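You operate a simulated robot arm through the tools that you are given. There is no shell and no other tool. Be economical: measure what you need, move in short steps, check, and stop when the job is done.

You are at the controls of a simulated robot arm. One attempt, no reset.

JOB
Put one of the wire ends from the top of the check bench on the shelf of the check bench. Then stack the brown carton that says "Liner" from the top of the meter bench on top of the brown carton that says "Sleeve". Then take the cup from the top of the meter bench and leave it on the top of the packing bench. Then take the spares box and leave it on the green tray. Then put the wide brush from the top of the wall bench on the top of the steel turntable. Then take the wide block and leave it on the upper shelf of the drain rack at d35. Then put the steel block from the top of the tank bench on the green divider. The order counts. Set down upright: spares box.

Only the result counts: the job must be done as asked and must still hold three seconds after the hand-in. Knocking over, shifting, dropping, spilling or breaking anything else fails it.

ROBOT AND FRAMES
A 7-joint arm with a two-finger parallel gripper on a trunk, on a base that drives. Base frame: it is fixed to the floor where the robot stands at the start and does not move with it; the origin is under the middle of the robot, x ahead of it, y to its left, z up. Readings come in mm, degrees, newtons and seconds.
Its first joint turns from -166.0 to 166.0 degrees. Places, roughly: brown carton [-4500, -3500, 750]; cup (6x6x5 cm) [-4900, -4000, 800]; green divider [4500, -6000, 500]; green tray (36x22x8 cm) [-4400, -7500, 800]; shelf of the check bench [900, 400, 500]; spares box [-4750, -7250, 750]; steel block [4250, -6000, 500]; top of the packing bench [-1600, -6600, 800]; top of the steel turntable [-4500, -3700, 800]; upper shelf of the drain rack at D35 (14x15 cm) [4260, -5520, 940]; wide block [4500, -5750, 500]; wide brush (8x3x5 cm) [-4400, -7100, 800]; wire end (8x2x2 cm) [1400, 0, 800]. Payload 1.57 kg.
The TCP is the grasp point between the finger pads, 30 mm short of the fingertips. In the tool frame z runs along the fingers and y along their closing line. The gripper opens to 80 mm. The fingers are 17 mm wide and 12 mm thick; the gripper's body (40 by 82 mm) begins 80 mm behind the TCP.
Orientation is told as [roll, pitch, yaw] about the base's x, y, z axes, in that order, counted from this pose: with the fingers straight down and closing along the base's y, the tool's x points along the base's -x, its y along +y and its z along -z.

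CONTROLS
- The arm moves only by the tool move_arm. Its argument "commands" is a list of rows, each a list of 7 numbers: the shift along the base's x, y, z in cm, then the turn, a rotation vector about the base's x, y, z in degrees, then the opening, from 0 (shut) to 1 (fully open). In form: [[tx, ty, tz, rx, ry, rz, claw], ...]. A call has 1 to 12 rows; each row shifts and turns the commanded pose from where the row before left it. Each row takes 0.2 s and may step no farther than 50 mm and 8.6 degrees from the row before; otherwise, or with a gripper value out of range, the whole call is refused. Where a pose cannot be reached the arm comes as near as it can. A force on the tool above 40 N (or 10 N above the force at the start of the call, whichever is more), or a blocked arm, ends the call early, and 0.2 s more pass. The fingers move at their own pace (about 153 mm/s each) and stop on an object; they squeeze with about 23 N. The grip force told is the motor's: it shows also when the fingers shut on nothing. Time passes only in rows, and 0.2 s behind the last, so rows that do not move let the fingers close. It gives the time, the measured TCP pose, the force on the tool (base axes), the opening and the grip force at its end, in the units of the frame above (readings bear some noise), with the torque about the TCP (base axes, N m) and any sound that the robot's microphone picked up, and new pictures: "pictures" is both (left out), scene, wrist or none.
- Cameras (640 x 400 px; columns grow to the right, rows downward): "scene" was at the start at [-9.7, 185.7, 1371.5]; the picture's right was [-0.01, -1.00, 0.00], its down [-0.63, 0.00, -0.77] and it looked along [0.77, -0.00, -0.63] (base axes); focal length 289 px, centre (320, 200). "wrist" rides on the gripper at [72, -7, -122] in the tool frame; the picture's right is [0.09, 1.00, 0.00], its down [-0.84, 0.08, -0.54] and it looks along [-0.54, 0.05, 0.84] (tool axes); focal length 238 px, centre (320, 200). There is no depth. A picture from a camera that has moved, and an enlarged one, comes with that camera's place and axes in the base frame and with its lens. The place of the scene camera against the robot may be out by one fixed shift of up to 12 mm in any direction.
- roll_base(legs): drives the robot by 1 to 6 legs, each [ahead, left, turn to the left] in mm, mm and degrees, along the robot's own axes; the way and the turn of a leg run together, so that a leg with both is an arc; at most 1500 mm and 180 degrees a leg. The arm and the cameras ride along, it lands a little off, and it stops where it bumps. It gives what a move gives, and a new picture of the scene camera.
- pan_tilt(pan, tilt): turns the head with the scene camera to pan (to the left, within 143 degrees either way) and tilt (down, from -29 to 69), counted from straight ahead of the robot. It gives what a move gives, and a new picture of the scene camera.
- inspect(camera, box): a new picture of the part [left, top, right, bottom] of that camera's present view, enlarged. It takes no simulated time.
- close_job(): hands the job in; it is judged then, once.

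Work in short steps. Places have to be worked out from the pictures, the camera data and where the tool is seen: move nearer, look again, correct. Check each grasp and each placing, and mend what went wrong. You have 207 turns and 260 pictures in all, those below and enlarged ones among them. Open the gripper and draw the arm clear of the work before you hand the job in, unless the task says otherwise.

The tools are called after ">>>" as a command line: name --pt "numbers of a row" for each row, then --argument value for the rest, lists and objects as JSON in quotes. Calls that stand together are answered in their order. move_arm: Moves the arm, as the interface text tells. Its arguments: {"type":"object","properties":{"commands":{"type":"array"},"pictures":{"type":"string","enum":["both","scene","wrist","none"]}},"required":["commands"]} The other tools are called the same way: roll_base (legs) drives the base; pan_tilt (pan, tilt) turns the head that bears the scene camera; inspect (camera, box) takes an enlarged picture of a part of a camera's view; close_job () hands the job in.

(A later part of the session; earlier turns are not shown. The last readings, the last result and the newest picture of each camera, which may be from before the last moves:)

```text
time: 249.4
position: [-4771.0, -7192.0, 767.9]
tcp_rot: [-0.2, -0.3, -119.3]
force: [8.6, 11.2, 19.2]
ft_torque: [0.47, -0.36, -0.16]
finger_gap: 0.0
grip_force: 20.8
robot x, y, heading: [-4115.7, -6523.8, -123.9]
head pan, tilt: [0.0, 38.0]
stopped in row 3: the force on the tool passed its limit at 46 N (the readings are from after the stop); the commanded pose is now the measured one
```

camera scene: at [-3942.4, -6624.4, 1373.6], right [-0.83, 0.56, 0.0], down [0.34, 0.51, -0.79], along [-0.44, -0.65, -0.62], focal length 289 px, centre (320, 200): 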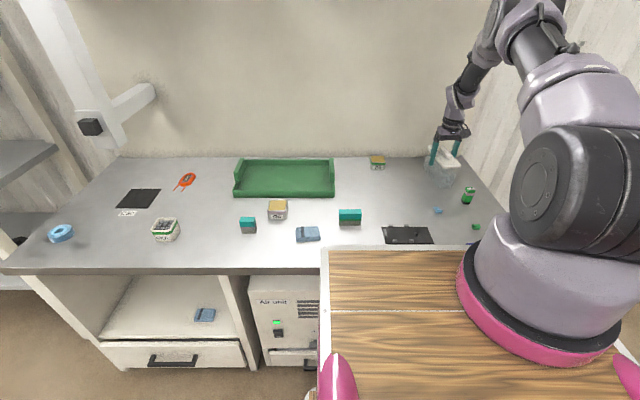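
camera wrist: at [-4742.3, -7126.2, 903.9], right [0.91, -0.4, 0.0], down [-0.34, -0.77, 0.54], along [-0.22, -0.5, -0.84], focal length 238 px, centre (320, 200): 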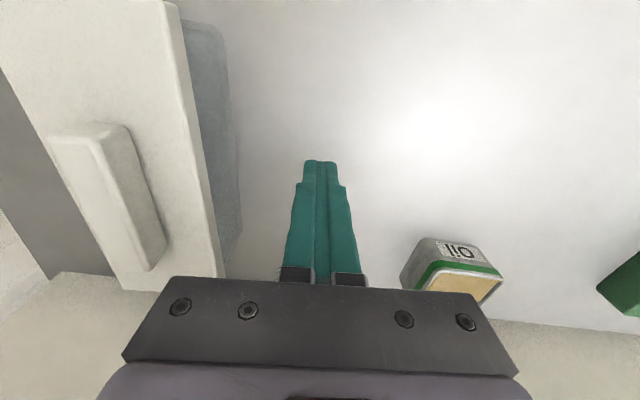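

Bench is at z≈738. Raise and try turning the tool 180° about vertical (camera to the far side) for the slanted approach.

>>> move_arm --pt "0 0 4 0 0 0 0" --pt "1 1.5 4 0 0 0 1" --pt "1 1.5 4 0 0 8.5 1" --pt "1 1.5 4 0 0 8.5 1" --pt "1 1.5 4 0 0 8.5 1" --pt "1 1.5 3 0 0 8.5 1" --pt "1 1.5 2 0 0 8.5 1" --pt "1 1.5 2 0 0 8.5 1" --pt "1 1.5 2 0 0 8.5 1" --pt "1 1.5 0 0 0 8.5 1" --pt "1 1.5 0 0 0 8.5 1" --pt "1 1.5 0 0 0 8.5 1" --pictures "scene"

```text
time: 252.0
position: [-4661.2, -7027.0, 1058.3]
tcp_rot: [-0.1, -0.3, -34.1]
force: [-0.3, 0.0, 0.2]
ft_torque: [0.04, -0.05, 0.01]
finger_gap: 79.9
grip_force: 0.0
robot x, y, heading: [-4114.1, -6527.3, -124.0]
head pan, tilt: [0.0, 38.0]
camera scene: at [-3942.1, -6624.2, 1373.6], right [-0.83, 0.56, 0.0], down [0.34, 0.51, -0.79], along [-0.44, -0.65, -0.62], focal length 289 px, centre (320, 200)
```

scene: 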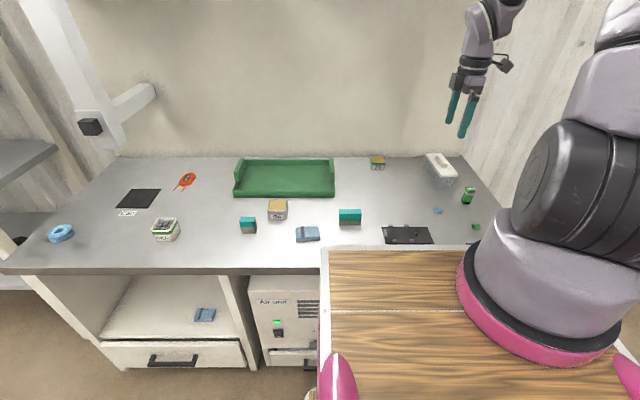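

>>> move_arm --pt "0 0 0 0 0 8.55 1" --pt "0 0 0 0 0 8.55 1" --pt "0 0 0 0 0 8.55 1" --pt "0 0 0 0 0 8.55 1" --pt "0 0 0 0 0 8.55 1" --pt "0 0 0 0 0 8.55 1" --pt "0 0 0 0 0 8.55 1" --pt "0 0 0 0 0 8.55 1" --pt "0 0 0 0 0 8.55 1" --pt "0 0 0 0 0 8.55 1" --pt "0 0 0 0 0 8.55 1" --pictures "none"

```text
time: 254.4
position: [-4660.4, -7027.3, 1059.1]
tcp_rot: [-0.1, -0.1, 60.2]
force: [0.0, -0.8, 0.5]
ft_torque: [0.05, 0.09, -0.01]
finger_gap: 80.1
grip_force: 0.0
robot x, y, heading: [-4113.5, -6528.3, -124.1]
head pan, tilt: [0.0, 38.0]
```

Flip worked. Now tilt 60° so the fingers point forward-down along the box axis.

>>> move_arm --pt "0 0 0 -7.44 4.12 0 1" --pt "0 0 0 -7.44 4.12 0 1" --pt "0 0 0 -7.44 4.12 0 1" --pt "0 0 0 -7.44 4.12 0 1" --pt "0 0 0 -7.44 4.12 0 1" --pt "0 0 0 -7.44 4.12 0 1" --pt "0 0 0 -7.44 4.12 0 1"

```text
time: 256.0
position: [-4661.5, -7026.6, 1058.3]
tcp_rot: [-1.9, 59.4, 58.9]
force: [0.8, -0.7, 0.1]
ft_torque: [0.02, -0.02, -0.01]
finger_gap: 80.1
grip_force: 0.0
robot x, y, heading: [-4107.6, -6529.3, -124.3]
head pan, tilt: [0.0, 38.0]
camera scene: at [-3941.8, -6623.8, 1373.6], right [-0.83, 0.56, 0.0], down [0.34, 0.51, -0.79], along [-0.44, -0.65, -0.62], focal length 289 px, centre (320, 200)
camera wrist: at [-4625.0, -6970.1, 1182.6], right [-0.89, 0.45, 0.06], down [0.38, 0.81, -0.45], along [-0.25, -0.37, -0.89], focal length 238 px, centre (320, 200)
```

scene: 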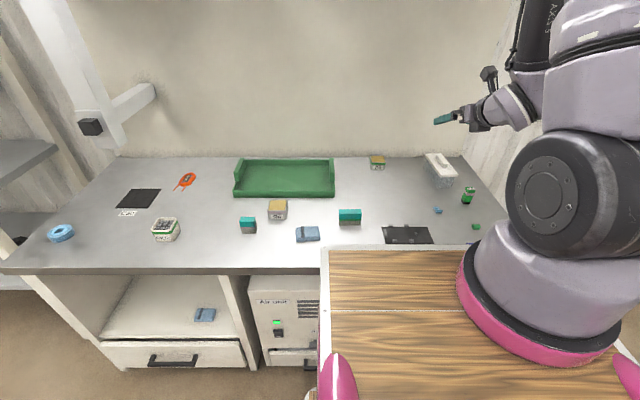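
wrist: 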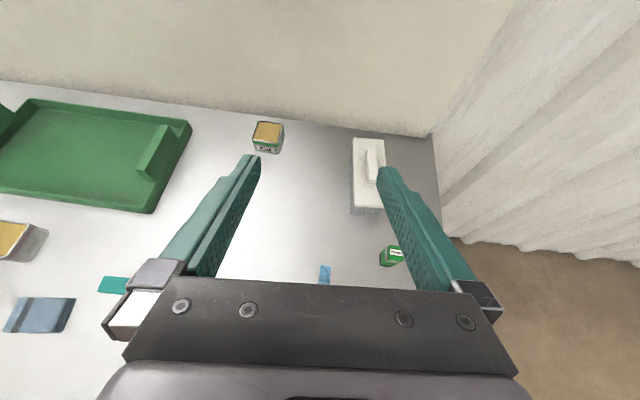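

Orientation is right (heading ≈-119°, 30° below horizontal). Move to the approach start ≈[-4745,-6958,866].

>>> move_arm --pt "-1.7 1.4 -3.8 0 0 0 1" --pt "-1.7 1.4 -3.8 0 0 0 1" --pt "-1.7 1.4 -3.8 0 0 0 1" --pt "-1.7 1.4 -3.8 0 0 0 1" --pt "-1.6 1.3 -3.9 0 0 0 1"

```text
time: 257.2
position: [-4744.4, -6957.6, 865.4]
tcp_rot: [-2.1, 59.3, 58.7]
force: [-0.4, 0.2, 0.6]
ft_torque: [0.01, 0.0, -0.04]
finger_gap: 80.0
grip_force: 0.0
robot x, y, heading: [-4111.3, -6524.4, -124.0]
head pan, tilt: [0.0, 38.0]
camera scene: at [-3941.6, -6623.9, 1373.6], right [-0.83, 0.56, 0.0], down [0.34, 0.51, -0.79], along [-0.44, -0.65, -0.62], focal length 289 px, centre (320, 200)
camera wrist: at [-4708.7, -6901.2, 990.6], right [-0.89, 0.45, 0.06], down [0.38, 0.81, -0.44], along [-0.25, -0.37, -0.89], focal length 238 px, centre (320, 200)
```

scene: 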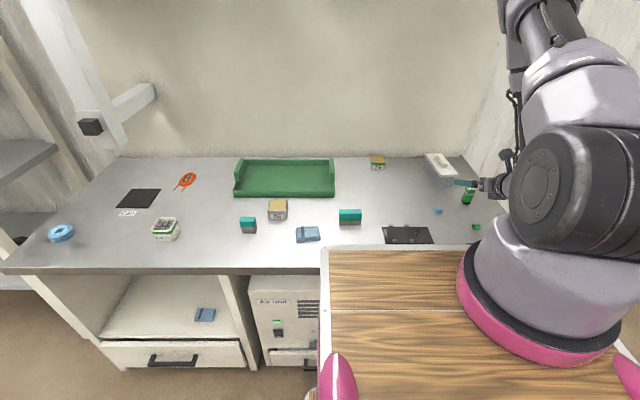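
wrist: 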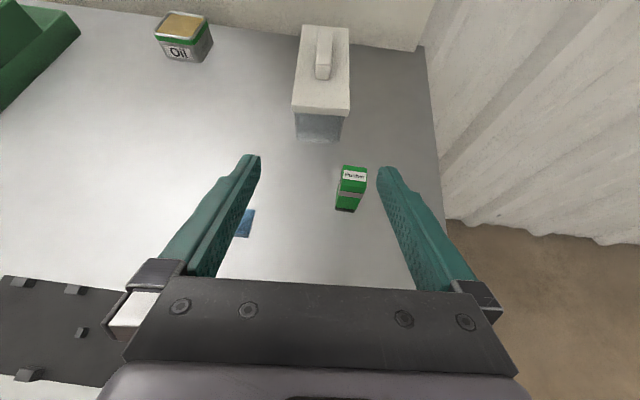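

The bottle is ~68 mm tall and sits 87 mm in front, so a steeper 52° tilt clears it. Retilt and go to the new approach start.

>>> move_arm --pt "-0.7 -1.2 1.3 6.5 -3.6 0 1" --pictures "none"

>>> move_arm --pt "-1.71 -3.1 -2.77 0 0 0 1" --pt "-1.71 -3.1 -2.77 0 0 0 1"

```text
time: 257.6
position: [-4753.1, -6967.8, 879.4]
tcp_rot: [-1.6, 51.8, 59.0]
force: [-0.1, -0.4, 0.1]
ft_torque: [-0.05, 0.0, 0.03]
finger_gap: 80.0
grip_force: 0.0
robot x, y, heading: [-4113.6, -6521.9, -124.5]
head pan, tilt: [0.0, 38.0]
```

```text
time: 258.2
position: [-4787.9, -7033.4, 824.1]
tcp_rot: [-1.6, 51.8, 59.2]
force: [0.1, 0.3, -0.4]
ft_torque: [-0.02, 0.0, -0.02]
finger_gap: 79.7
grip_force: 0.0
robot x, y, heading: [-4110.3, -6524.1, -124.1]
head pan, tilt: [0.0, 38.0]
camera scene: at [-3941.9, -6623.7, 1373.6], right [-0.83, 0.56, 0.0], down [0.34, 0.51, -0.79], along [-0.44, -0.65, -0.62], focal length 289 px, centre (320, 200)
camera wrist: at [-4758.6, -6990.9, 956.9], right [-0.89, 0.44, 0.06], down [0.4, 0.85, -0.33], along [-0.19, -0.27, -0.94], focal length 238 px, centre (320, 200)
```

scene: 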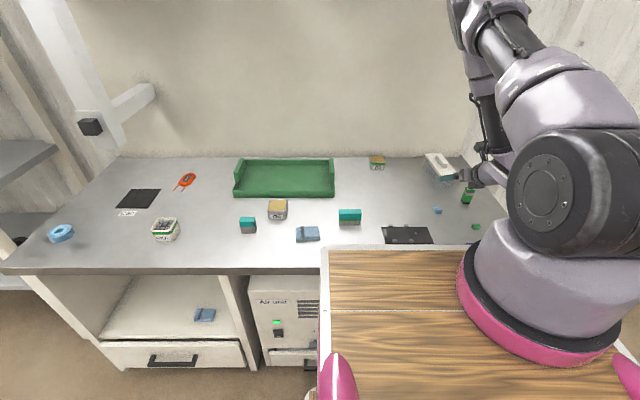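
wrist: 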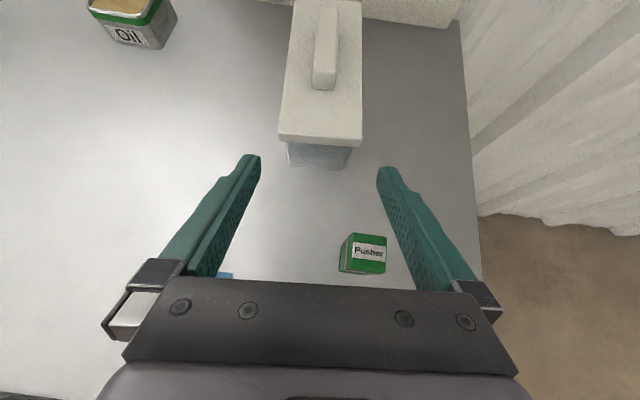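

Bottle top ≈782, clear. Continue in two steps to the grip point.

>>> move_arm --pt "-1.6 -3.05 -2.8 0 0 0 1" --pictures "wrist"

>>> inspect --camera "scene" --box '[410, 140, 510, 220]'

```text
time: 258.6
position: [-4802.4, -7063.2, 797.6]
tcp_rot: [-1.5, 51.9, 59.1]
force: [0.2, 0.1, 0.6]
ft_torque: [0.01, -0.02, 0.0]
finger_gap: 80.2
grip_force: 0.1
robot x, y, heading: [-4113.0, -6522.8, -124.1]
head pan, tilt: [0.0, 38.0]
camera wrist: at [-4774.8, -7021.7, 929.2], right [-0.89, 0.44, 0.06], down [0.4, 0.85, -0.33], along [-0.19, -0.27, -0.94], focal length 238 px, centre (320, 200)
```

wrist: 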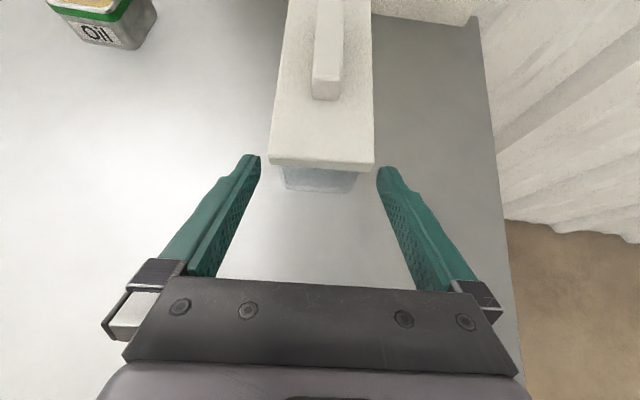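

```text
5.00 times, centred on (460, 180) of scene
camera zoom: at [-3942.0, -6623.8, 1373.6], right [-0.83, 0.56, 0.0], down [0.34, 0.51, -0.79], along [-0.44, -0.65, -0.62], focal length 1445 px, centre (-380, 300)
```

zoom: 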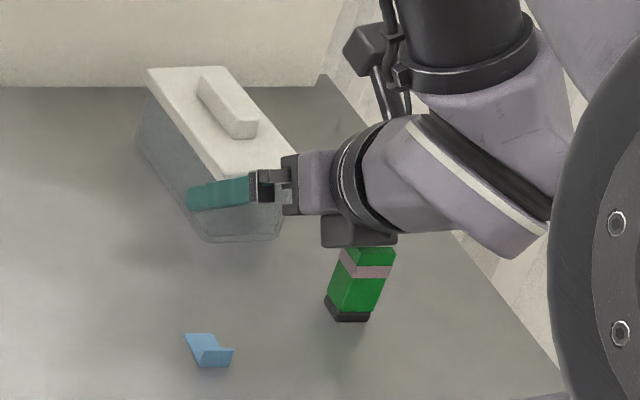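

A part under the wrist would come too near the bottle. New plan: retract, grip the lid vertically and slide the box along the bench (no lift) to a free area, then take the body there with a flatter tool.

>>> move_arm --pt "1.6 3.05 2.8 0 0 0 1" --pt "1.71 3.1 3.2 0 0 0 1" --pt "1.5 2.5 3.8 0 0 0 1" --pt "0 0 4.5 0 0 0 1" --pt "0 0 4.5 7.3 -4.1 0 1" --pt "0 0 3 7.3 -4.1 0 1" --pt "0 0 0 7.3 -4.1 0 1" --pt "0 0 0 7.3 -4.1 0 1" --pt "0 0 0 7.3 -4.1 0 1" --pt "0 0 0 7.3 -4.1 0 1" --pictures "none"

```text
time: 260.8
position: [-4754.1, -6974.7, 1015.7]
tcp_rot: [-0.3, 1.6, 59.8]
force: [-0.6, 0.8, 0.8]
ft_torque: [-0.03, -0.01, 0.01]
finger_gap: 79.9
grip_force: 0.1
robot x, y, heading: [-4108.4, -6524.3, -123.9]
head pan, tilt: [0.0, 38.0]
```

>>> move_arm --pt "-2.35 -4.27 0 1.4 -0.8 1.2 1" --pt "-2.35 -4.27 0 0 0 0 1" --pt "-2.35 -4.27 0 0 0 0 1" --pt "-2.35 -4.27 0 0 0 0 1" --pt "0 0 -4.5 0 0 0 1" --pt "0 0 -4.5 0 0 0 1" --pictures "wrist"

```text
time: 262.2
position: [-4849.3, -7146.9, 927.2]
tcp_rot: [-0.5, 0.0, 61.1]
force: [0.8, -0.1, -0.3]
ft_torque: [-0.03, 0.01, 0.01]
finger_gap: 80.0
grip_force: 0.1
robot x, y, heading: [-4111.9, -6523.9, -123.8]
head pan, tilt: [0.0, 38.0]
camera wrist: at [-4880.7, -7213.6, 1049.2], right [-0.92, 0.4, -0.01], down [0.34, 0.77, 0.54], along [0.22, 0.49, -0.84], focal length 238 px, centre (320, 200)
```

wrist: 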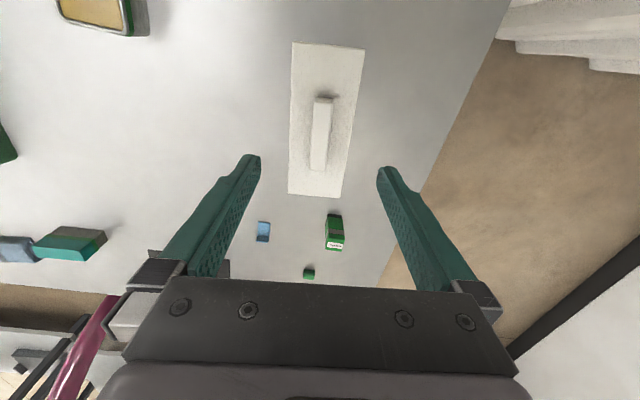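

Centred over the lid. Descend and close.

>>> move_arm --pt "0 0 -4.5 0 0 0 1" --pt "0 0 -4.5 0 0 0 1" --pt "0 0 -4.4 0 0 0 1" --pt "0 0 0 0 0 0 0" --pt "0 0 0 0 0 0 0" --pictures "wrist"

```text
time: 263.4
position: [-4847.5, -7147.9, 788.8]
tcp_rot: [-0.3, 0.1, 60.9]
force: [0.9, -0.1, -0.3]
ft_torque: [-0.01, 0.01, -0.01]
finger_gap: 62.7
grip_force: 23.0
robot x, y, heading: [-4112.9, -6525.8, -124.0]
head pan, tilt: [0.0, 38.0]
heard: snap
camera wrist: at [-4879.4, -7213.4, 912.3], right [-0.92, 0.4, -0.01], down [0.34, 0.77, 0.54], along [0.22, 0.49, -0.84], focal length 238 px, centre (320, 200)
```

wrist: 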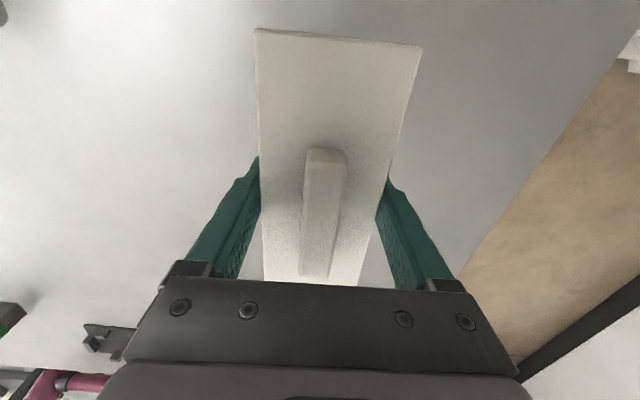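

A snap on closing again, and one on opening before: squeezing the lid rim seems to unlatch it. So release (re-latch) and instead grip the handle on the lid.

>>> move_arm --pt "0 0 0 0 0 0 1" --pt "0 0 0 0 0 0 1" --pt "0 0 4 0 0 0 1" --pt "0 0 2.5 0 0 0 0.6" --pictures "wrist"

```text
time: 264.4
position: [-4846.2, -7147.5, 855.3]
tcp_rot: [-0.4, -0.1, 60.9]
force: [0.0, 0.0, -0.1]
ft_torque: [0.01, 0.01, 0.0]
finger_gap: 62.7
grip_force: 22.9
robot x, y, heading: [-4111.3, -6526.5, -124.1]
head pan, tilt: [0.0, 38.0]
camera wrist: at [-4878.9, -7213.5, 977.3], right [-0.91, 0.4, -0.01], down [0.34, 0.77, 0.54], along [0.22, 0.49, -0.84], focal length 238 px, centre (320, 200)
```

wrist: 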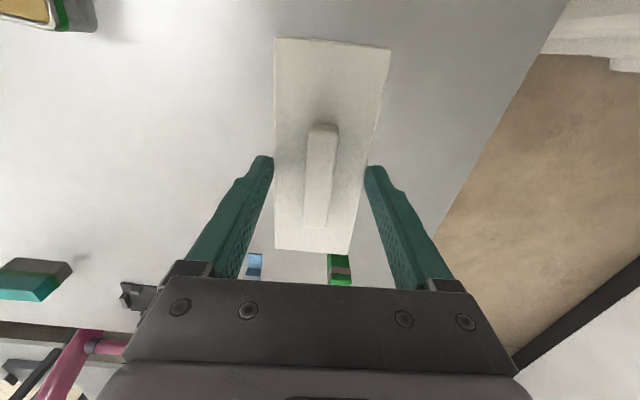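

The fingers closed too early and seem to hold the lid again. Check.

>>> inspect --camera "scene" --box '[410, 120, 490, 190]'

```text
5.71 times, centred on (450, 155) of scene
camera zoom: at [-3942.3, -6624.2, 1373.6], right [-0.83, 0.56, 0.0], down [0.34, 0.51, -0.79], along [-0.44, -0.65, -0.62], focal length 1651 px, centre (-423, 457)
```

zoom: 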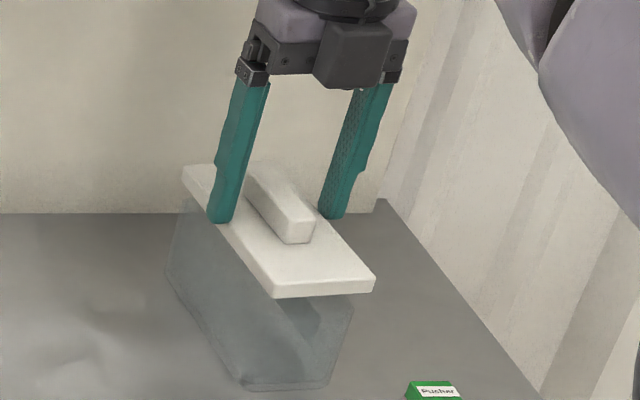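

The lid hangs ~20 mm above the body. Lower it straight back to its seat.

>>> move_arm --pt "0 0 -1 0 0 0 0" --pt "0 0 -0.5 0 0 0 0" --pt "0 0 -0.3 0 0 0 0" --pt "0 0 -0.3 0 0 0 0" --pictures "none"

>>> inspect --camera "scene" --box '[410, 120, 490, 190]'

```text
time: 265.4
position: [-4846.7, -7146.6, 834.8]
tcp_rot: [-0.3, 0.0, 60.9]
force: [-0.5, -0.1, -0.4]
ft_torque: [-0.01, 0.03, -0.04]
finger_gap: 62.8
grip_force: 22.8
robot x, y, heading: [-4111.8, -6525.4, -124.1]
head pan, tilt: [0.0, 38.0]
```

```text
5.71 times, centred on (450, 155) of scene
camera zoom: at [-3942.1, -6624.1, 1373.6], right [-0.83, 0.56, 0.0], down [0.34, 0.51, -0.79], along [-0.44, -0.65, -0.62], focal length 1651 px, centre (-423, 457)
```

zoom: 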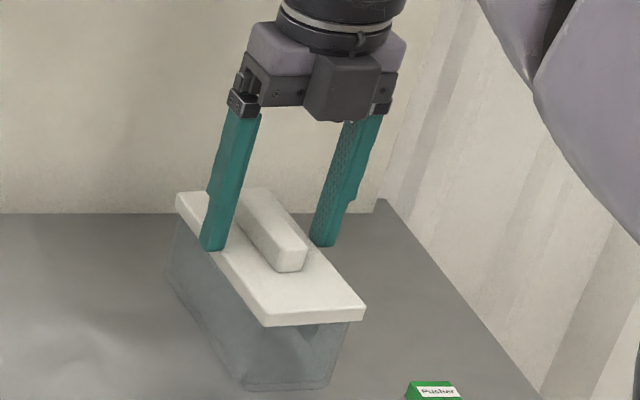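

>>> move_arm --pt "0 0 -0.2 0 0 0 0" --pt "0 0 -0.2 0 0 0 0" --pt "0 0 -0.2 0 0 0 0" --pictures "none"

```text
time: 266.2
position: [-4848.8, -7146.0, 831.7]
tcp_rot: [-0.3, 0.4, 60.9]
force: [-2.4, 0.2, 31.3]
ft_torque: [-0.05, 0.07, -0.08]
finger_gap: 63.3
grip_force: 22.9
robot x, y, heading: [-4110.6, -6526.6, -124.1]
head pan, tilt: [0.0, 38.0]
heard: snap
```

Snap under 31 N: the lid is latched. Open, raise so the tips are just above the lid, and close on the handle.

>>> move_arm --pt "0 0 0 0 0 0 1" --pt "0 0 0 0 0 0 1" --pt "0 0 0.9 0 0 0 1" --pt "0 0 0 0 0 0 1" --pictures "wrist"

>>> inspect --camera "scene" --box '[410, 120, 490, 190]'

```text
time: 267.2
position: [-4848.6, -7147.7, 837.6]
tcp_rot: [-0.5, 0.0, 60.8]
force: [0.3, 0.0, 0.0]
ft_torque: [-0.02, -0.01, 0.01]
finger_gap: 79.8
grip_force: 0.0
robot x, y, heading: [-4110.7, -6526.6, -124.1]
head pan, tilt: [0.0, 38.0]
camera wrist: at [-4879.2, -7213.4, 959.7], right [-0.92, 0.4, -0.01], down [0.34, 0.77, 0.54], along [0.22, 0.49, -0.84], focal length 238 px, centre (320, 200)
```

wrist: 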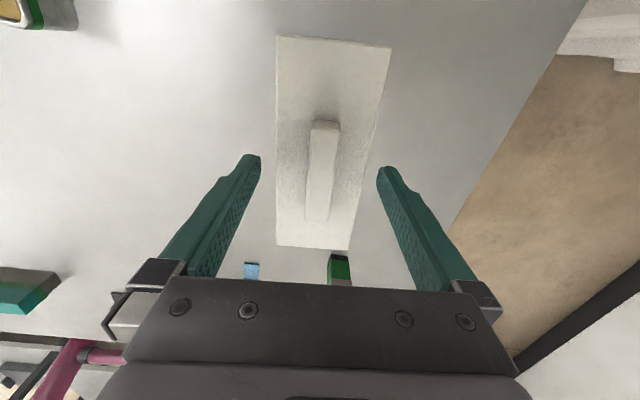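

```text
5.71 times, centred on (450, 155) of scene
camera zoom: at [-3942.1, -6624.1, 1373.6], right [-0.83, 0.56, 0.0], down [0.34, 0.51, -0.79], along [-0.44, -0.65, -0.62], focal length 1651 px, centre (-423, 457)
```

zoom: 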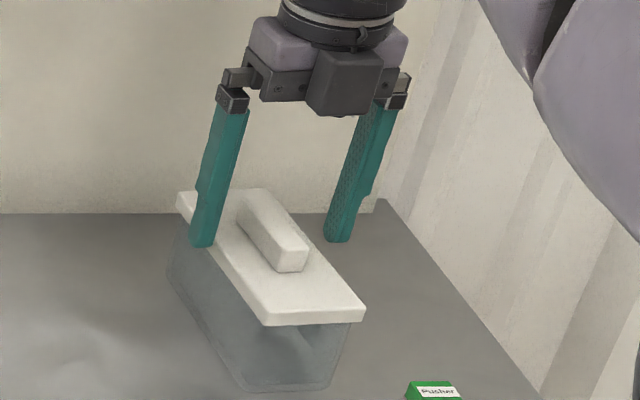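

Lid seated. Close on the handle and lift a few millimetres, listening.

>>> move_arm --pt "0 0 0 0 0 0 0" --pt "0 0 0 0 0 0 0" --pt "0 0 0 0 0 0 0" --pictures "wrist"

>>> move_arm --pt "0 0 0.2 0 0 0 0" --pt "0 0 0.2 0 0 0 0" --pt "0 0 0.3 0 0 0 0" --pictures "none"

>>> inspect --camera "scene" --box '[410, 120, 490, 190]'

```text
time: 268.0
position: [-4847.4, -7147.0, 838.5]
tcp_rot: [-0.4, 0.1, 60.8]
force: [-0.4, 0.3, 0.6]
ft_torque: [-0.02, 0.03, -0.04]
finger_gap: 16.9
grip_force: 22.4
robot x, y, heading: [-4110.9, -6524.8, -123.9]
head pan, tilt: [0.0, 38.0]
heard: snap
camera wrist: at [-4879.2, -7213.6, 959.9], right [-0.92, 0.4, -0.01], down [0.34, 0.77, 0.54], along [0.22, 0.49, -0.84], focal length 238 px, centre (320, 200)
```

wrist: 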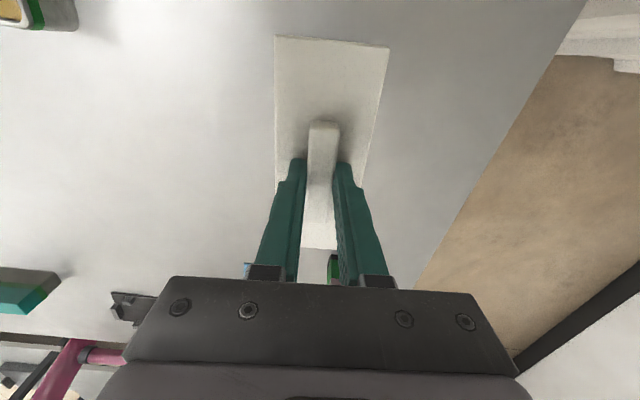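

```text
time: 268.8
position: [-4848.2, -7148.5, 844.6]
tcp_rot: [-0.5, 0.0, 61.0]
force: [0.5, -0.5, -0.3]
ft_torque: [0.0, 0.02, 0.01]
finger_gap: 16.9
grip_force: 23.4
robot x, y, heading: [-4112.4, -6522.5, -124.0]
head pan, tilt: [0.0, 38.0]
```

```text
5.71 times, centred on (450, 155) of scene
camera zoom: at [-3942.1, -6624.1, 1373.6], right [-0.83, 0.56, 0.0], down [0.34, 0.51, -0.79], along [-0.44, -0.65, -0.62], focal length 1651 px, centre (-423, 457)
```

zoom: 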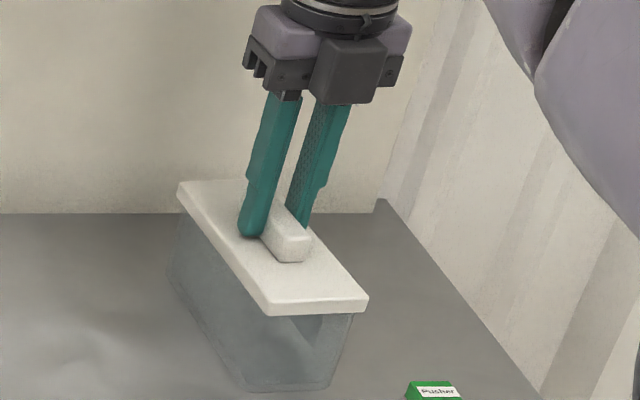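

Any grip on the lid unlatches it. So I'll carry the parts separately: set the lid aside on the bench, move the body into the tray, then put the lid back and press it on.

>>> move_arm --pt "0 0 3 0 0 0 0" --pt "0 0 4 0 0 0 0" --pt "4.43 -0.87 0 0 0 0 0" --pt "4.43 -0.87 0 0 0 0 0" --pt "4.43 -0.87 0 0 0 0 0" --pt "0 0 -4 0 0 0 0" --pt "0 0 -4 0 0 0 0"

>>> inspect --camera "scene" --box '[380, 120, 500, 210]'

```text
time: 270.4
position: [-4714.7, -7172.8, 834.3]
tcp_rot: [-0.4, 0.0, 60.9]
force: [0.2, -0.3, 0.8]
ft_torque: [-0.02, 0.02, 0.0]
finger_gap: 17.1
grip_force: 22.8
robot x, y, heading: [-4110.9, -6525.6, -124.0]
head pan, tilt: [0.0, 38.0]
camera scene: at [-3941.8, -6623.8, 1373.6], right [-0.83, 0.56, 0.0], down [0.34, 0.51, -0.79], along [-0.44, -0.65, -0.62], focal length 289 px, centre (320, 200)
camera wrist: at [-4746.4, -7238.9, 956.4], right [-0.92, 0.4, -0.01], down [0.34, 0.77, 0.54], along [0.22, 0.49, -0.84], focal length 238 px, centre (320, 200)
```

scene: 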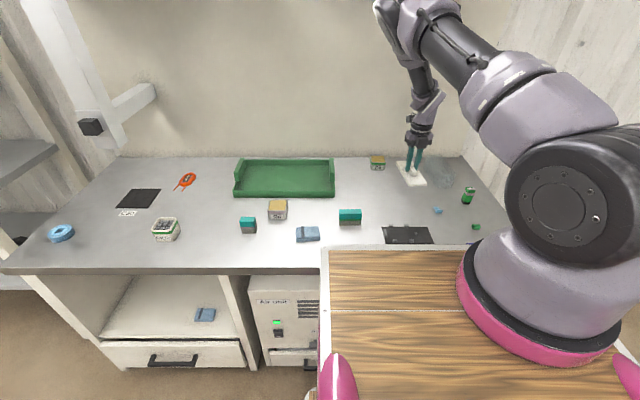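
wrist: 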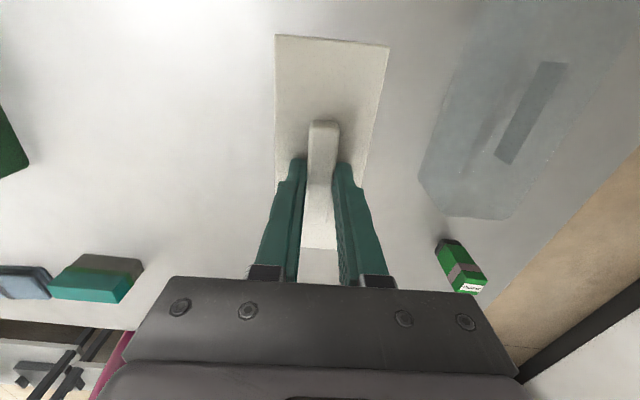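

```text
4.44 times, centred on (440, 165) of scene
camera zoom: at [-3941.8, -6623.8, 1373.6], right [-0.83, 0.56, 0.0], down [0.34, 0.51, -0.79], along [-0.44, -0.65, -0.62], focal length 1284 px, centre (-213, 356)
```

zoom: 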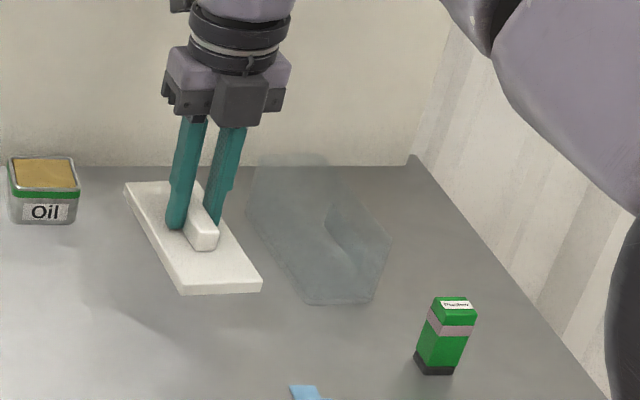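

Lower the lid to the bench here.

>>> move_arm --pt "0 0 -2 0 0 0 0" --pt "0 0 -1.5 0 0 0 0" --pt "0 0 -0.5 0 0 0 0" --pt "0 0 -0.4 0 0 0 0" --pt "0 0 -0.4 0 0 0 0" --pt "0 0 -0.3 0 0 0 0" --pictures "none"

```text
time: 271.8
position: [-4713.8, -7172.8, 783.1]
tcp_rot: [-0.4, 0.0, 60.8]
force: [-0.3, -0.8, 0.1]
ft_torque: [-0.01, -0.01, 0.04]
finger_gap: 16.9
grip_force: 22.9
robot x, y, heading: [-4111.2, -6524.1, -123.9]
head pan, tilt: [0.0, 38.0]
```

>>> move_arm --pt "0 0 -0.3 0 0 0 0" --pt "0 0 -0.3 0 0 0 0" --pt "0 0 -0.3 0 0 0 0" --pt "0 0 -0.3 0 0 0 0" --pictures "none"

```text
time: 272.5
position: [-4716.5, -7175.2, 781.8]
tcp_rot: [-0.3, 0.4, 61.0]
force: [1.1, 1.2, 16.5]
ft_torque: [0.3, -0.04, -0.01]
finger_gap: 17.1
grip_force: 22.8
robot x, y, heading: [-4110.5, -6525.1, -124.0]
head pan, tilt: [0.0, 38.0]
stopped in row 3: the force on the tool passed its limit at 45 N (the readings are from after the stop); the commanded pose is now the measured one
```

Lid rests on the bench. Release it, rise, and go over the body.

>>> move_arm --pt "0 0 0.1 0 0 0 0.6" --pt "0 0 0 0 0 0 0.6" --pt "0 0 2 0 0 0 0.6" --pt "0 0 4.5 0 0 0 1" --pt "0 0 4.5 0 0 0 1" --pt "-4.43 0.9 0 0 0 0 1" --pt "-4.43 0.9 0 0 0 0 1" --pt "-4.4 0.9 0 0 0 0 1" --pictures "both"

```text
time: 274.3
position: [-4847.8, -7147.4, 890.3]
tcp_rot: [-0.3, 0.2, 61.1]
force: [-0.3, -1.0, 0.2]
ft_torque: [0.04, 0.08, 0.01]
finger_gap: 80.1
grip_force: 0.1
robot x, y, heading: [-4111.3, -6524.8, -123.9]
head pan, tilt: [0.0, 38.0]
camera scene: at [-3941.3, -6624.0, 1373.5], right [-0.83, 0.56, 0.0], down [0.34, 0.51, -0.79], along [-0.44, -0.65, -0.62], focal length 289 px, centre (320, 200)
camera wrist: at [-4878.8, -7214.6, 1013.0], right [-0.92, 0.4, -0.01], down [0.33, 0.77, 0.54], along [0.22, 0.49, -0.84], focal length 238 px, centre (320, 200)
```

scene: 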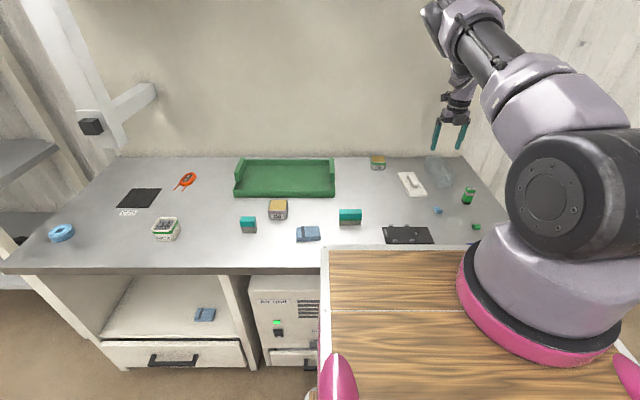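
wrist: 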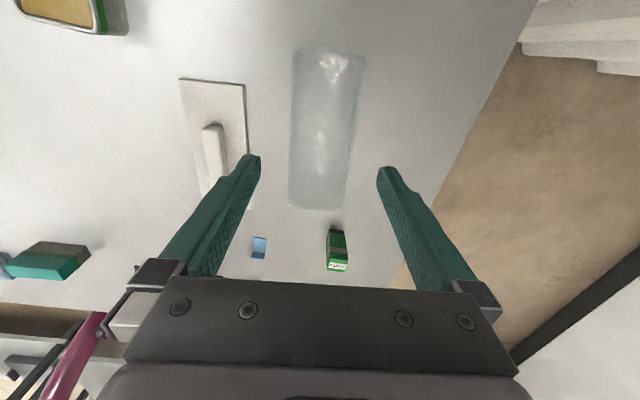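

Body is centred between the fingers. Descend, grip it and lift a little.

>>> move_arm --pt "-0.1 0.2 -4.5 0 0 0 1" --pt "0 0 -4.5 0 0 0 1" --pt "0 0 -1.5 0 0 0 1" --pt "0 0 0 0 0 0 0" --pt "0 0 0 0 0 0 0" --pt "0 0 0.5 0 0 0 0" --pt "0 0 1 0 0 0 0" --pictures "wrist"

>>> inspect --camera "scene" --box '[390, 130, 490, 200]'

```text
time: 275.9
position: [-4849.9, -7145.8, 799.9]
tcp_rot: [-0.4, 0.2, 61.0]
force: [0.0, -0.4, -0.2]
ft_torque: [0.02, -0.01, 0.02]
finger_gap: 59.6
grip_force: 22.9
robot x, y, heading: [-4107.8, -6527.2, -123.9]
head pan, tilt: [0.0, 38.0]
camera wrist: at [-4880.7, -7211.1, 922.3], right [-0.92, 0.4, -0.01], down [0.34, 0.77, 0.54], along [0.22, 0.49, -0.84], focal length 238 px, centre (320, 200)
```

wrist: 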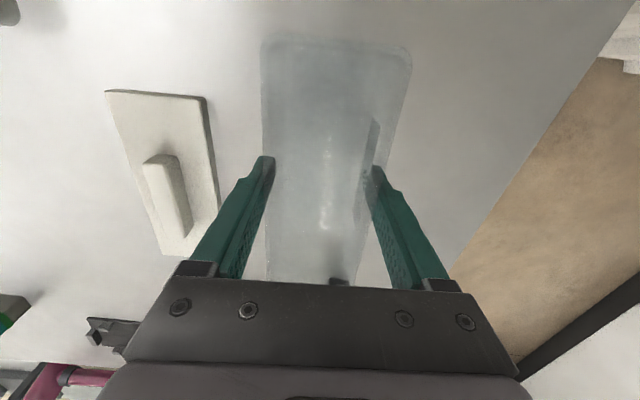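

```text
5.71 times, centred on (440, 165) of scene
camera zoom: at [-3942.1, -6624.1, 1373.6], right [-0.83, 0.56, 0.0], down [0.34, 0.51, -0.79], along [-0.44, -0.65, -0.62], focal length 1651 px, centre (-366, 400)
```

zoom: 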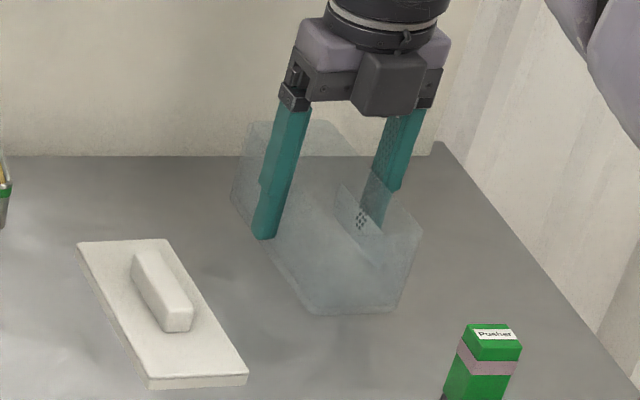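

Lift further and verify the body comes along.

>>> move_arm --pt "0 0 2 0 0 0 0" --pt "0 0 3 0 0 0 0" --pt "0 0 4 0 0 0 0" --pt "0 0 4 0 0 0 0"

>>> inspect --camera "scene" --box '[390, 90, 490, 190]'

```text
time: 276.9
position: [-4849.8, -7145.5, 929.6]
tcp_rot: [-0.4, 0.1, 61.1]
force: [-0.2, -0.2, -3.0]
ft_torque: [0.01, 0.0, -0.01]
finger_gap: 59.8
grip_force: 22.9
robot x, y, heading: [-4110.0, -6520.2, -123.9]
head pan, tilt: [0.0, 38.0]
camera scene: at [-3942.3, -6624.3, 1373.6], right [-0.83, 0.56, 0.0], down [0.34, 0.51, -0.79], along [-0.44, -0.65, -0.62], focal length 289 px, centre (320, 200)
camera wrist: at [-4880.6, -7211.3, 1052.6], right [-0.92, 0.4, -0.01], down [0.34, 0.77, 0.54], along [0.22, 0.49, -0.84], focal length 238 px, centre (320, 200)
```

scene: 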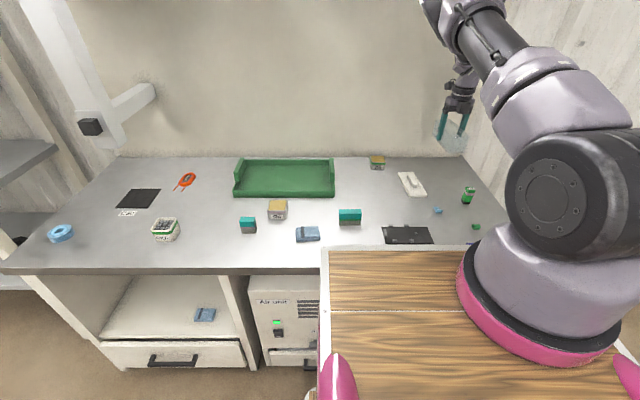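
wrist: 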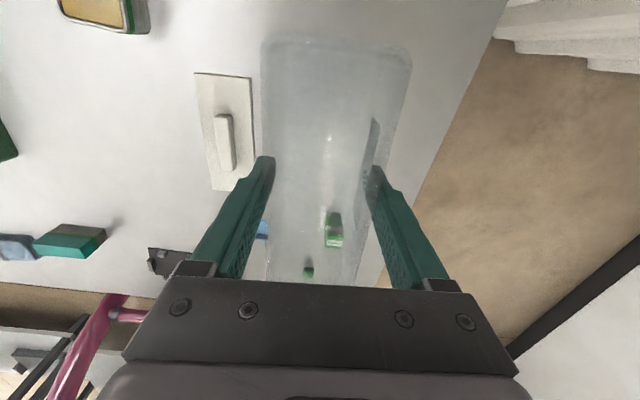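

```text
4.00 times, centred on (440, 140) of scene
camera zoom: at [-3942.3, -6624.3, 1373.6], right [-0.83, 0.56, 0.0], down [0.34, 0.51, -0.79], along [-0.44, -0.65, -0.62], focal length 1156 px, centre (-160, 440)
```

zoom: 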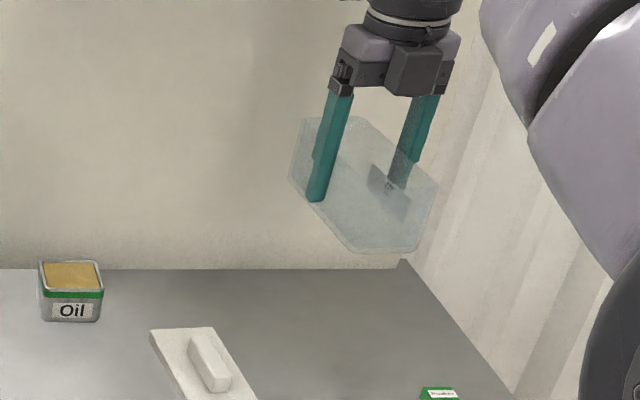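

Body is in hand (3 N). Now look at the green tray.

>>> inspect --camera "scene" --box '[220, 140, 360, 220]'

```text
4.57 times, centred on (290, 180) of scene
camera zoom: at [-3942.3, -6624.3, 1373.6], right [-0.83, 0.56, 0.0], down [0.34, 0.51, -0.79], along [-0.44, -0.65, -0.62], focal length 1321 px, centre (457, 291)
```

zoom: 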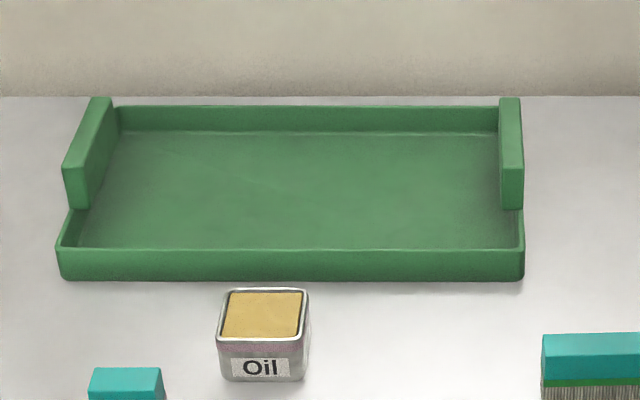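

Tray centre ≈[-4355,-7465]; its floor takes the box lengthwise in depth. Carry the body to ≈[-4405,-7431], turning 5° to align.

>>> move_arm --pt "3.71 -2.38 0 0 0 -0.42 0" --pt "3.71 -2.38 0 0 0 -0.42 0" --pt "3.71 -2.38 0 0 0 -0.42 0" --pt "3.71 -2.38 0 0 0 -0.42 0" --pt "3.71 -2.38 0 0 0 -0.42 0" --pt "3.71 -2.38 0 0 0 -0.42 0" --pt "3.71 -2.38 0 0 0 -0.42 0" --pt "3.71 -2.38 0 0 0 -0.42 0" --pt "3.71 -2.38 0 0 0 -0.42 0" --pt "3.71 -2.38 0 0 0 -0.42 0" --pt "3.71 -2.38 0 0 0 -0.42 0" --pt "3.7 -2.38 0 0 0 -0.42 0"

>>> inspect --camera "scene" --box '[220, 100, 380, 220]'

```text
time: 279.5
position: [-4404.9, -7430.7, 931.0]
tcp_rot: [-0.4, 0.2, 55.8]
force: [-1.6, 0.0, -2.9]
ft_torque: [0.02, -0.05, -0.02]
finger_gap: 60.0
grip_force: 23.0
robot x, y, heading: [-4112.2, -6525.2, -123.9]
head pan, tilt: [0.0, 38.0]
camera scene: at [-3942.2, -6624.0, 1373.7], right [-0.83, 0.56, 0.0], down [0.34, 0.51, -0.79], along [-0.44, -0.65, -0.62], focal length 289 px, centre (320, 200)
camera wrist: at [-4441.7, -7494.0, 1053.3], right [-0.88, 0.48, -0.01], down [0.4, 0.74, 0.54], along [0.26, 0.47, -0.84], focal length 238 px, centre (320, 200)
```

scene: 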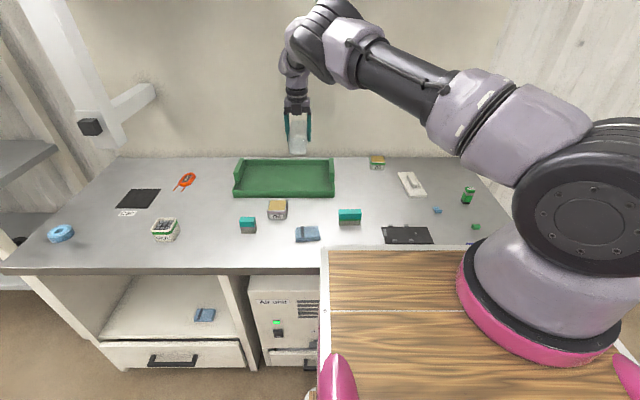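
wrist: 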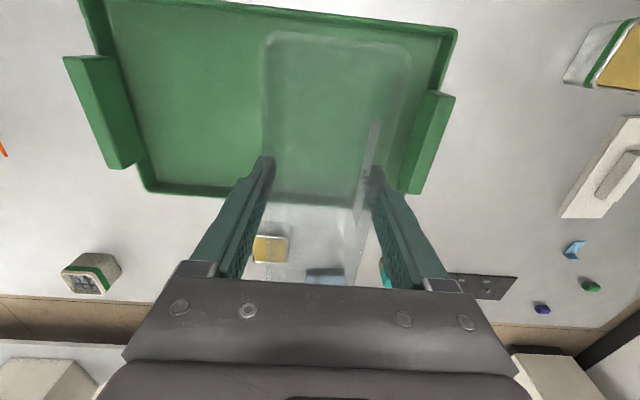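

```text
3.33 times, centred on (300, 160) of scene
camera zoom: at [-3942.2, -6624.0, 1373.7], right [-0.83, 0.56, 0.0], down [0.34, 0.51, -0.79], along [-0.44, -0.65, -0.62], focal length 963 px, centre (387, 333)
```

zoom: 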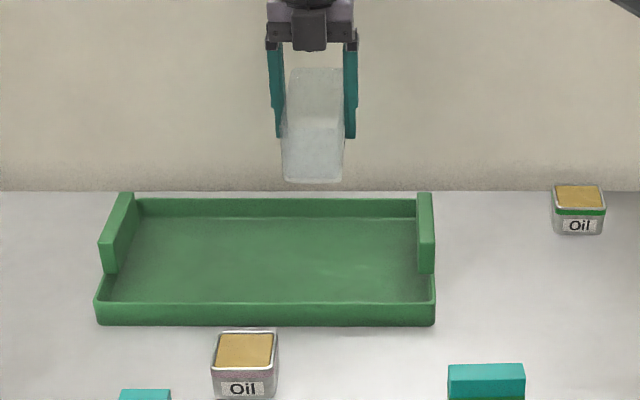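

Well placed over the tray floor. Lower.

>>> move_arm --pt "0 0 -4.5 0 0 0 0" --pt "0 0 -4.5 0 0 0 0" --pt "0 0 -3.5 0 0 0 0" --pt "0 0 -0.5 0 0 0 0" --pt "0 0 -0.3 0 0 0 0" --pictures "wrist"

```text
time: 280.7
position: [-4405.0, -7432.4, 797.4]
tcp_rot: [-0.5, 0.2, 55.9]
force: [0.0, -1.3, -1.6]
ft_torque: [0.0, 0.0, 0.01]
finger_gap: 59.6
grip_force: 23.0
robot x, y, heading: [-4114.9, -6526.7, -123.8]
head pan, tilt: [0.0, 38.0]
camera wrist: at [-4441.5, -7494.0, 920.1], right [-0.88, 0.48, -0.01], down [0.4, 0.74, 0.54], along [0.26, 0.47, -0.84], focal length 238 px, centre (320, 200)
```

wrist: 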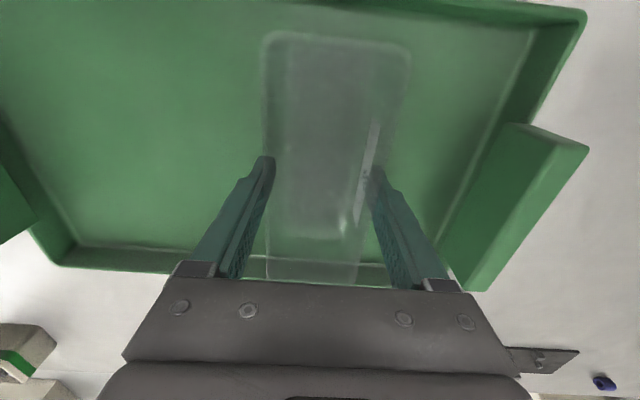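

>>> move_arm --pt "0 0 -0.3 0 0 0 0" --pt "0 0 -0.2 0 0 0 0" --pt "0 0 -0.2 0 0 0 0" --pt "0 0 -0.2 0 0 0 0" --pictures "none"

```text
time: 281.7
position: [-4403.9, -7431.2, 789.8]
tcp_rot: [-0.3, 0.4, 55.9]
force: [0.8, 4.0, 11.8]
ft_torque: [0.67, 0.1, -0.01]
finger_gap: 59.8
grip_force: 23.1
robot x, y, heading: [-4114.1, -6525.4, -124.1]
head pan, tilt: [0.0, 38.0]
```

Contact at 790 (tray floor ≈743). Press 1 mm to level, then open and rise.

>>> move_arm --pt "0 0 -0.1 0 0 0 0" --pt "0 0 0 0 0 0 1" --pt "0 0 0 0 0 0 1" --pt "0 0 3 0 0 0 1" --pt "0 0 4.5 0 0 0 1" --pt "0 0 4.5 0 0 0 1" --pictures "wrist"

>>> inspect --camera "scene" --box '[220, 120, 360, 220]'

```text
time: 283.1
position: [-4404.4, -7430.7, 906.3]
tcp_rot: [-0.4, 0.1, 55.9]
force: [0.2, 0.7, 0.1]
ft_torque: [0.01, 0.02, -0.01]
finger_gap: 79.9
grip_force: 0.1
robot x, y, heading: [-4114.2, -6524.5, -123.9]
head pan, tilt: [0.0, 38.0]
camera wrist: at [-4441.4, -7494.6, 1029.2], right [-0.88, 0.48, -0.01], down [0.4, 0.74, 0.54], along [0.26, 0.47, -0.84], focal length 238 px, centre (320, 200)
```

wrist: 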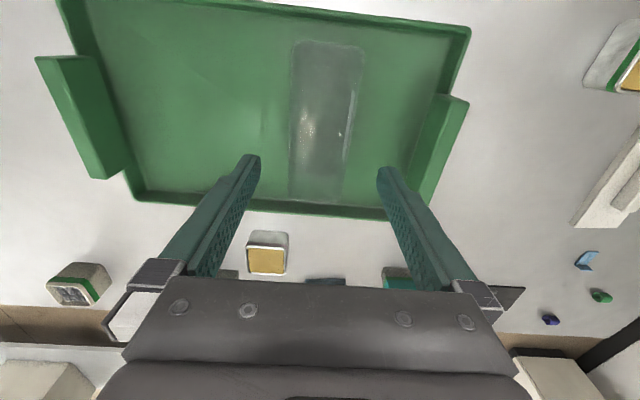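

```text
4.00 times, centred on (290, 170) of scene
camera zoom: at [-3942.0, -6624.4, 1373.6], right [-0.83, 0.56, 0.0], down [0.34, 0.51, -0.79], along [-0.44, -0.65, -0.62], focal length 1156 px, centre (440, 320)
```

zoom: 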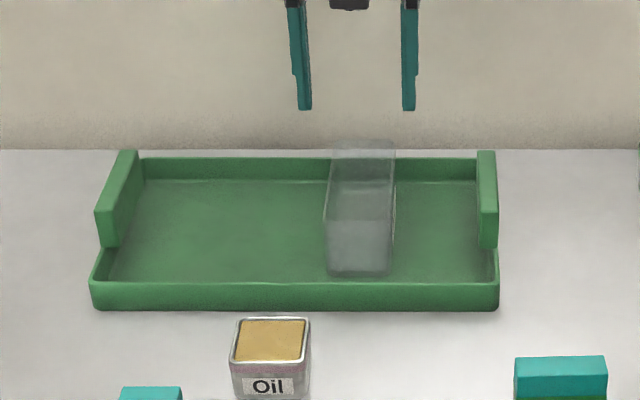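

Body stands in the tray. Now fetch the lid by its handle, re-gripping where I released it.

>>> move_arm --pt "-3.46 2.85 0 0 0 0.56 1" --pt "-3.46 2.85 0 0 0 0.56 1" --pt "-3.46 2.85 0 0 0 0.56 1" --pt "-3.46 2.85 0 0 0 0.56 1" --pt "-3.46 2.85 0 0 0 0.56 1" --pt "-3.46 2.85 0 0 0 0.56 1" --pt "-3.46 2.85 0 0 0 0.56 1" --pt "-3.46 2.85 0 0 0 0.56 1" --pt "-3.46 2.85 0 0 0 0.56 1" --pt "0 0 -4 0 0 0 0.6" --pictures "wrist"

```text
time: 285.3
position: [-4716.3, -7173.7, 868.6]
tcp_rot: [-0.4, 0.3, 61.1]
force: [-0.3, 0.7, -0.6]
ft_torque: [0.05, 0.06, 0.01]
finger_gap: 47.7
grip_force: 0.1
robot x, y, heading: [-4112.6, -6528.6, -123.8]
head pan, tilt: [0.0, 38.0]
camera wrist: at [-4747.6, -7240.2, 990.1], right [-0.92, 0.4, -0.01], down [0.34, 0.77, 0.54], along [0.22, 0.49, -0.84], focal length 238 px, centre (320, 200)
```

wrist: 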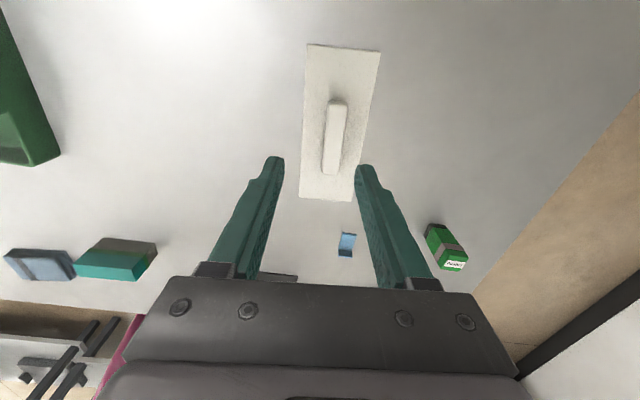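

The handle lies ~14 mm to the right; correct and descend to grip it.

>>> move_arm --pt "-1.29 0.7 -3 0 0 0 0.6" --pt "0 0 -3 0 0 0 0.6" --pictures "wrist"

```text
time: 285.9
position: [-4729.5, -7167.4, 807.4]
tcp_rot: [-0.4, 0.3, 61.0]
force: [0.3, 0.1, -0.2]
ft_torque: [0.02, 0.0, 0.01]
finger_gap: 47.9
grip_force: 0.2
robot x, y, heading: [-4113.0, -6524.9, -124.0]
head pan, tilt: [0.0, 38.0]
camera wrist: at [-4760.9, -7232.9, 929.8], right [-0.92, 0.4, -0.01], down [0.34, 0.77, 0.54], along [0.22, 0.49, -0.84], focal length 238 px, centre (320, 200)
```

wrist: 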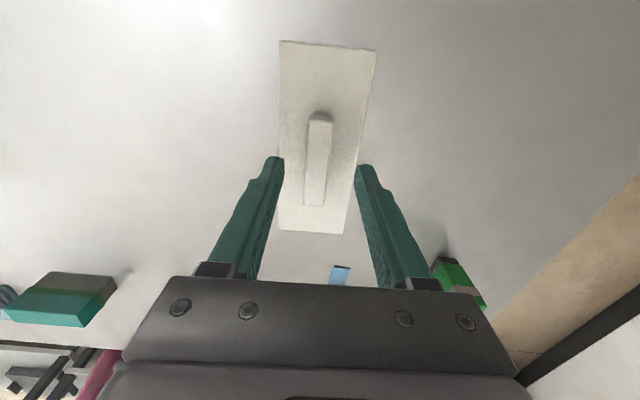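

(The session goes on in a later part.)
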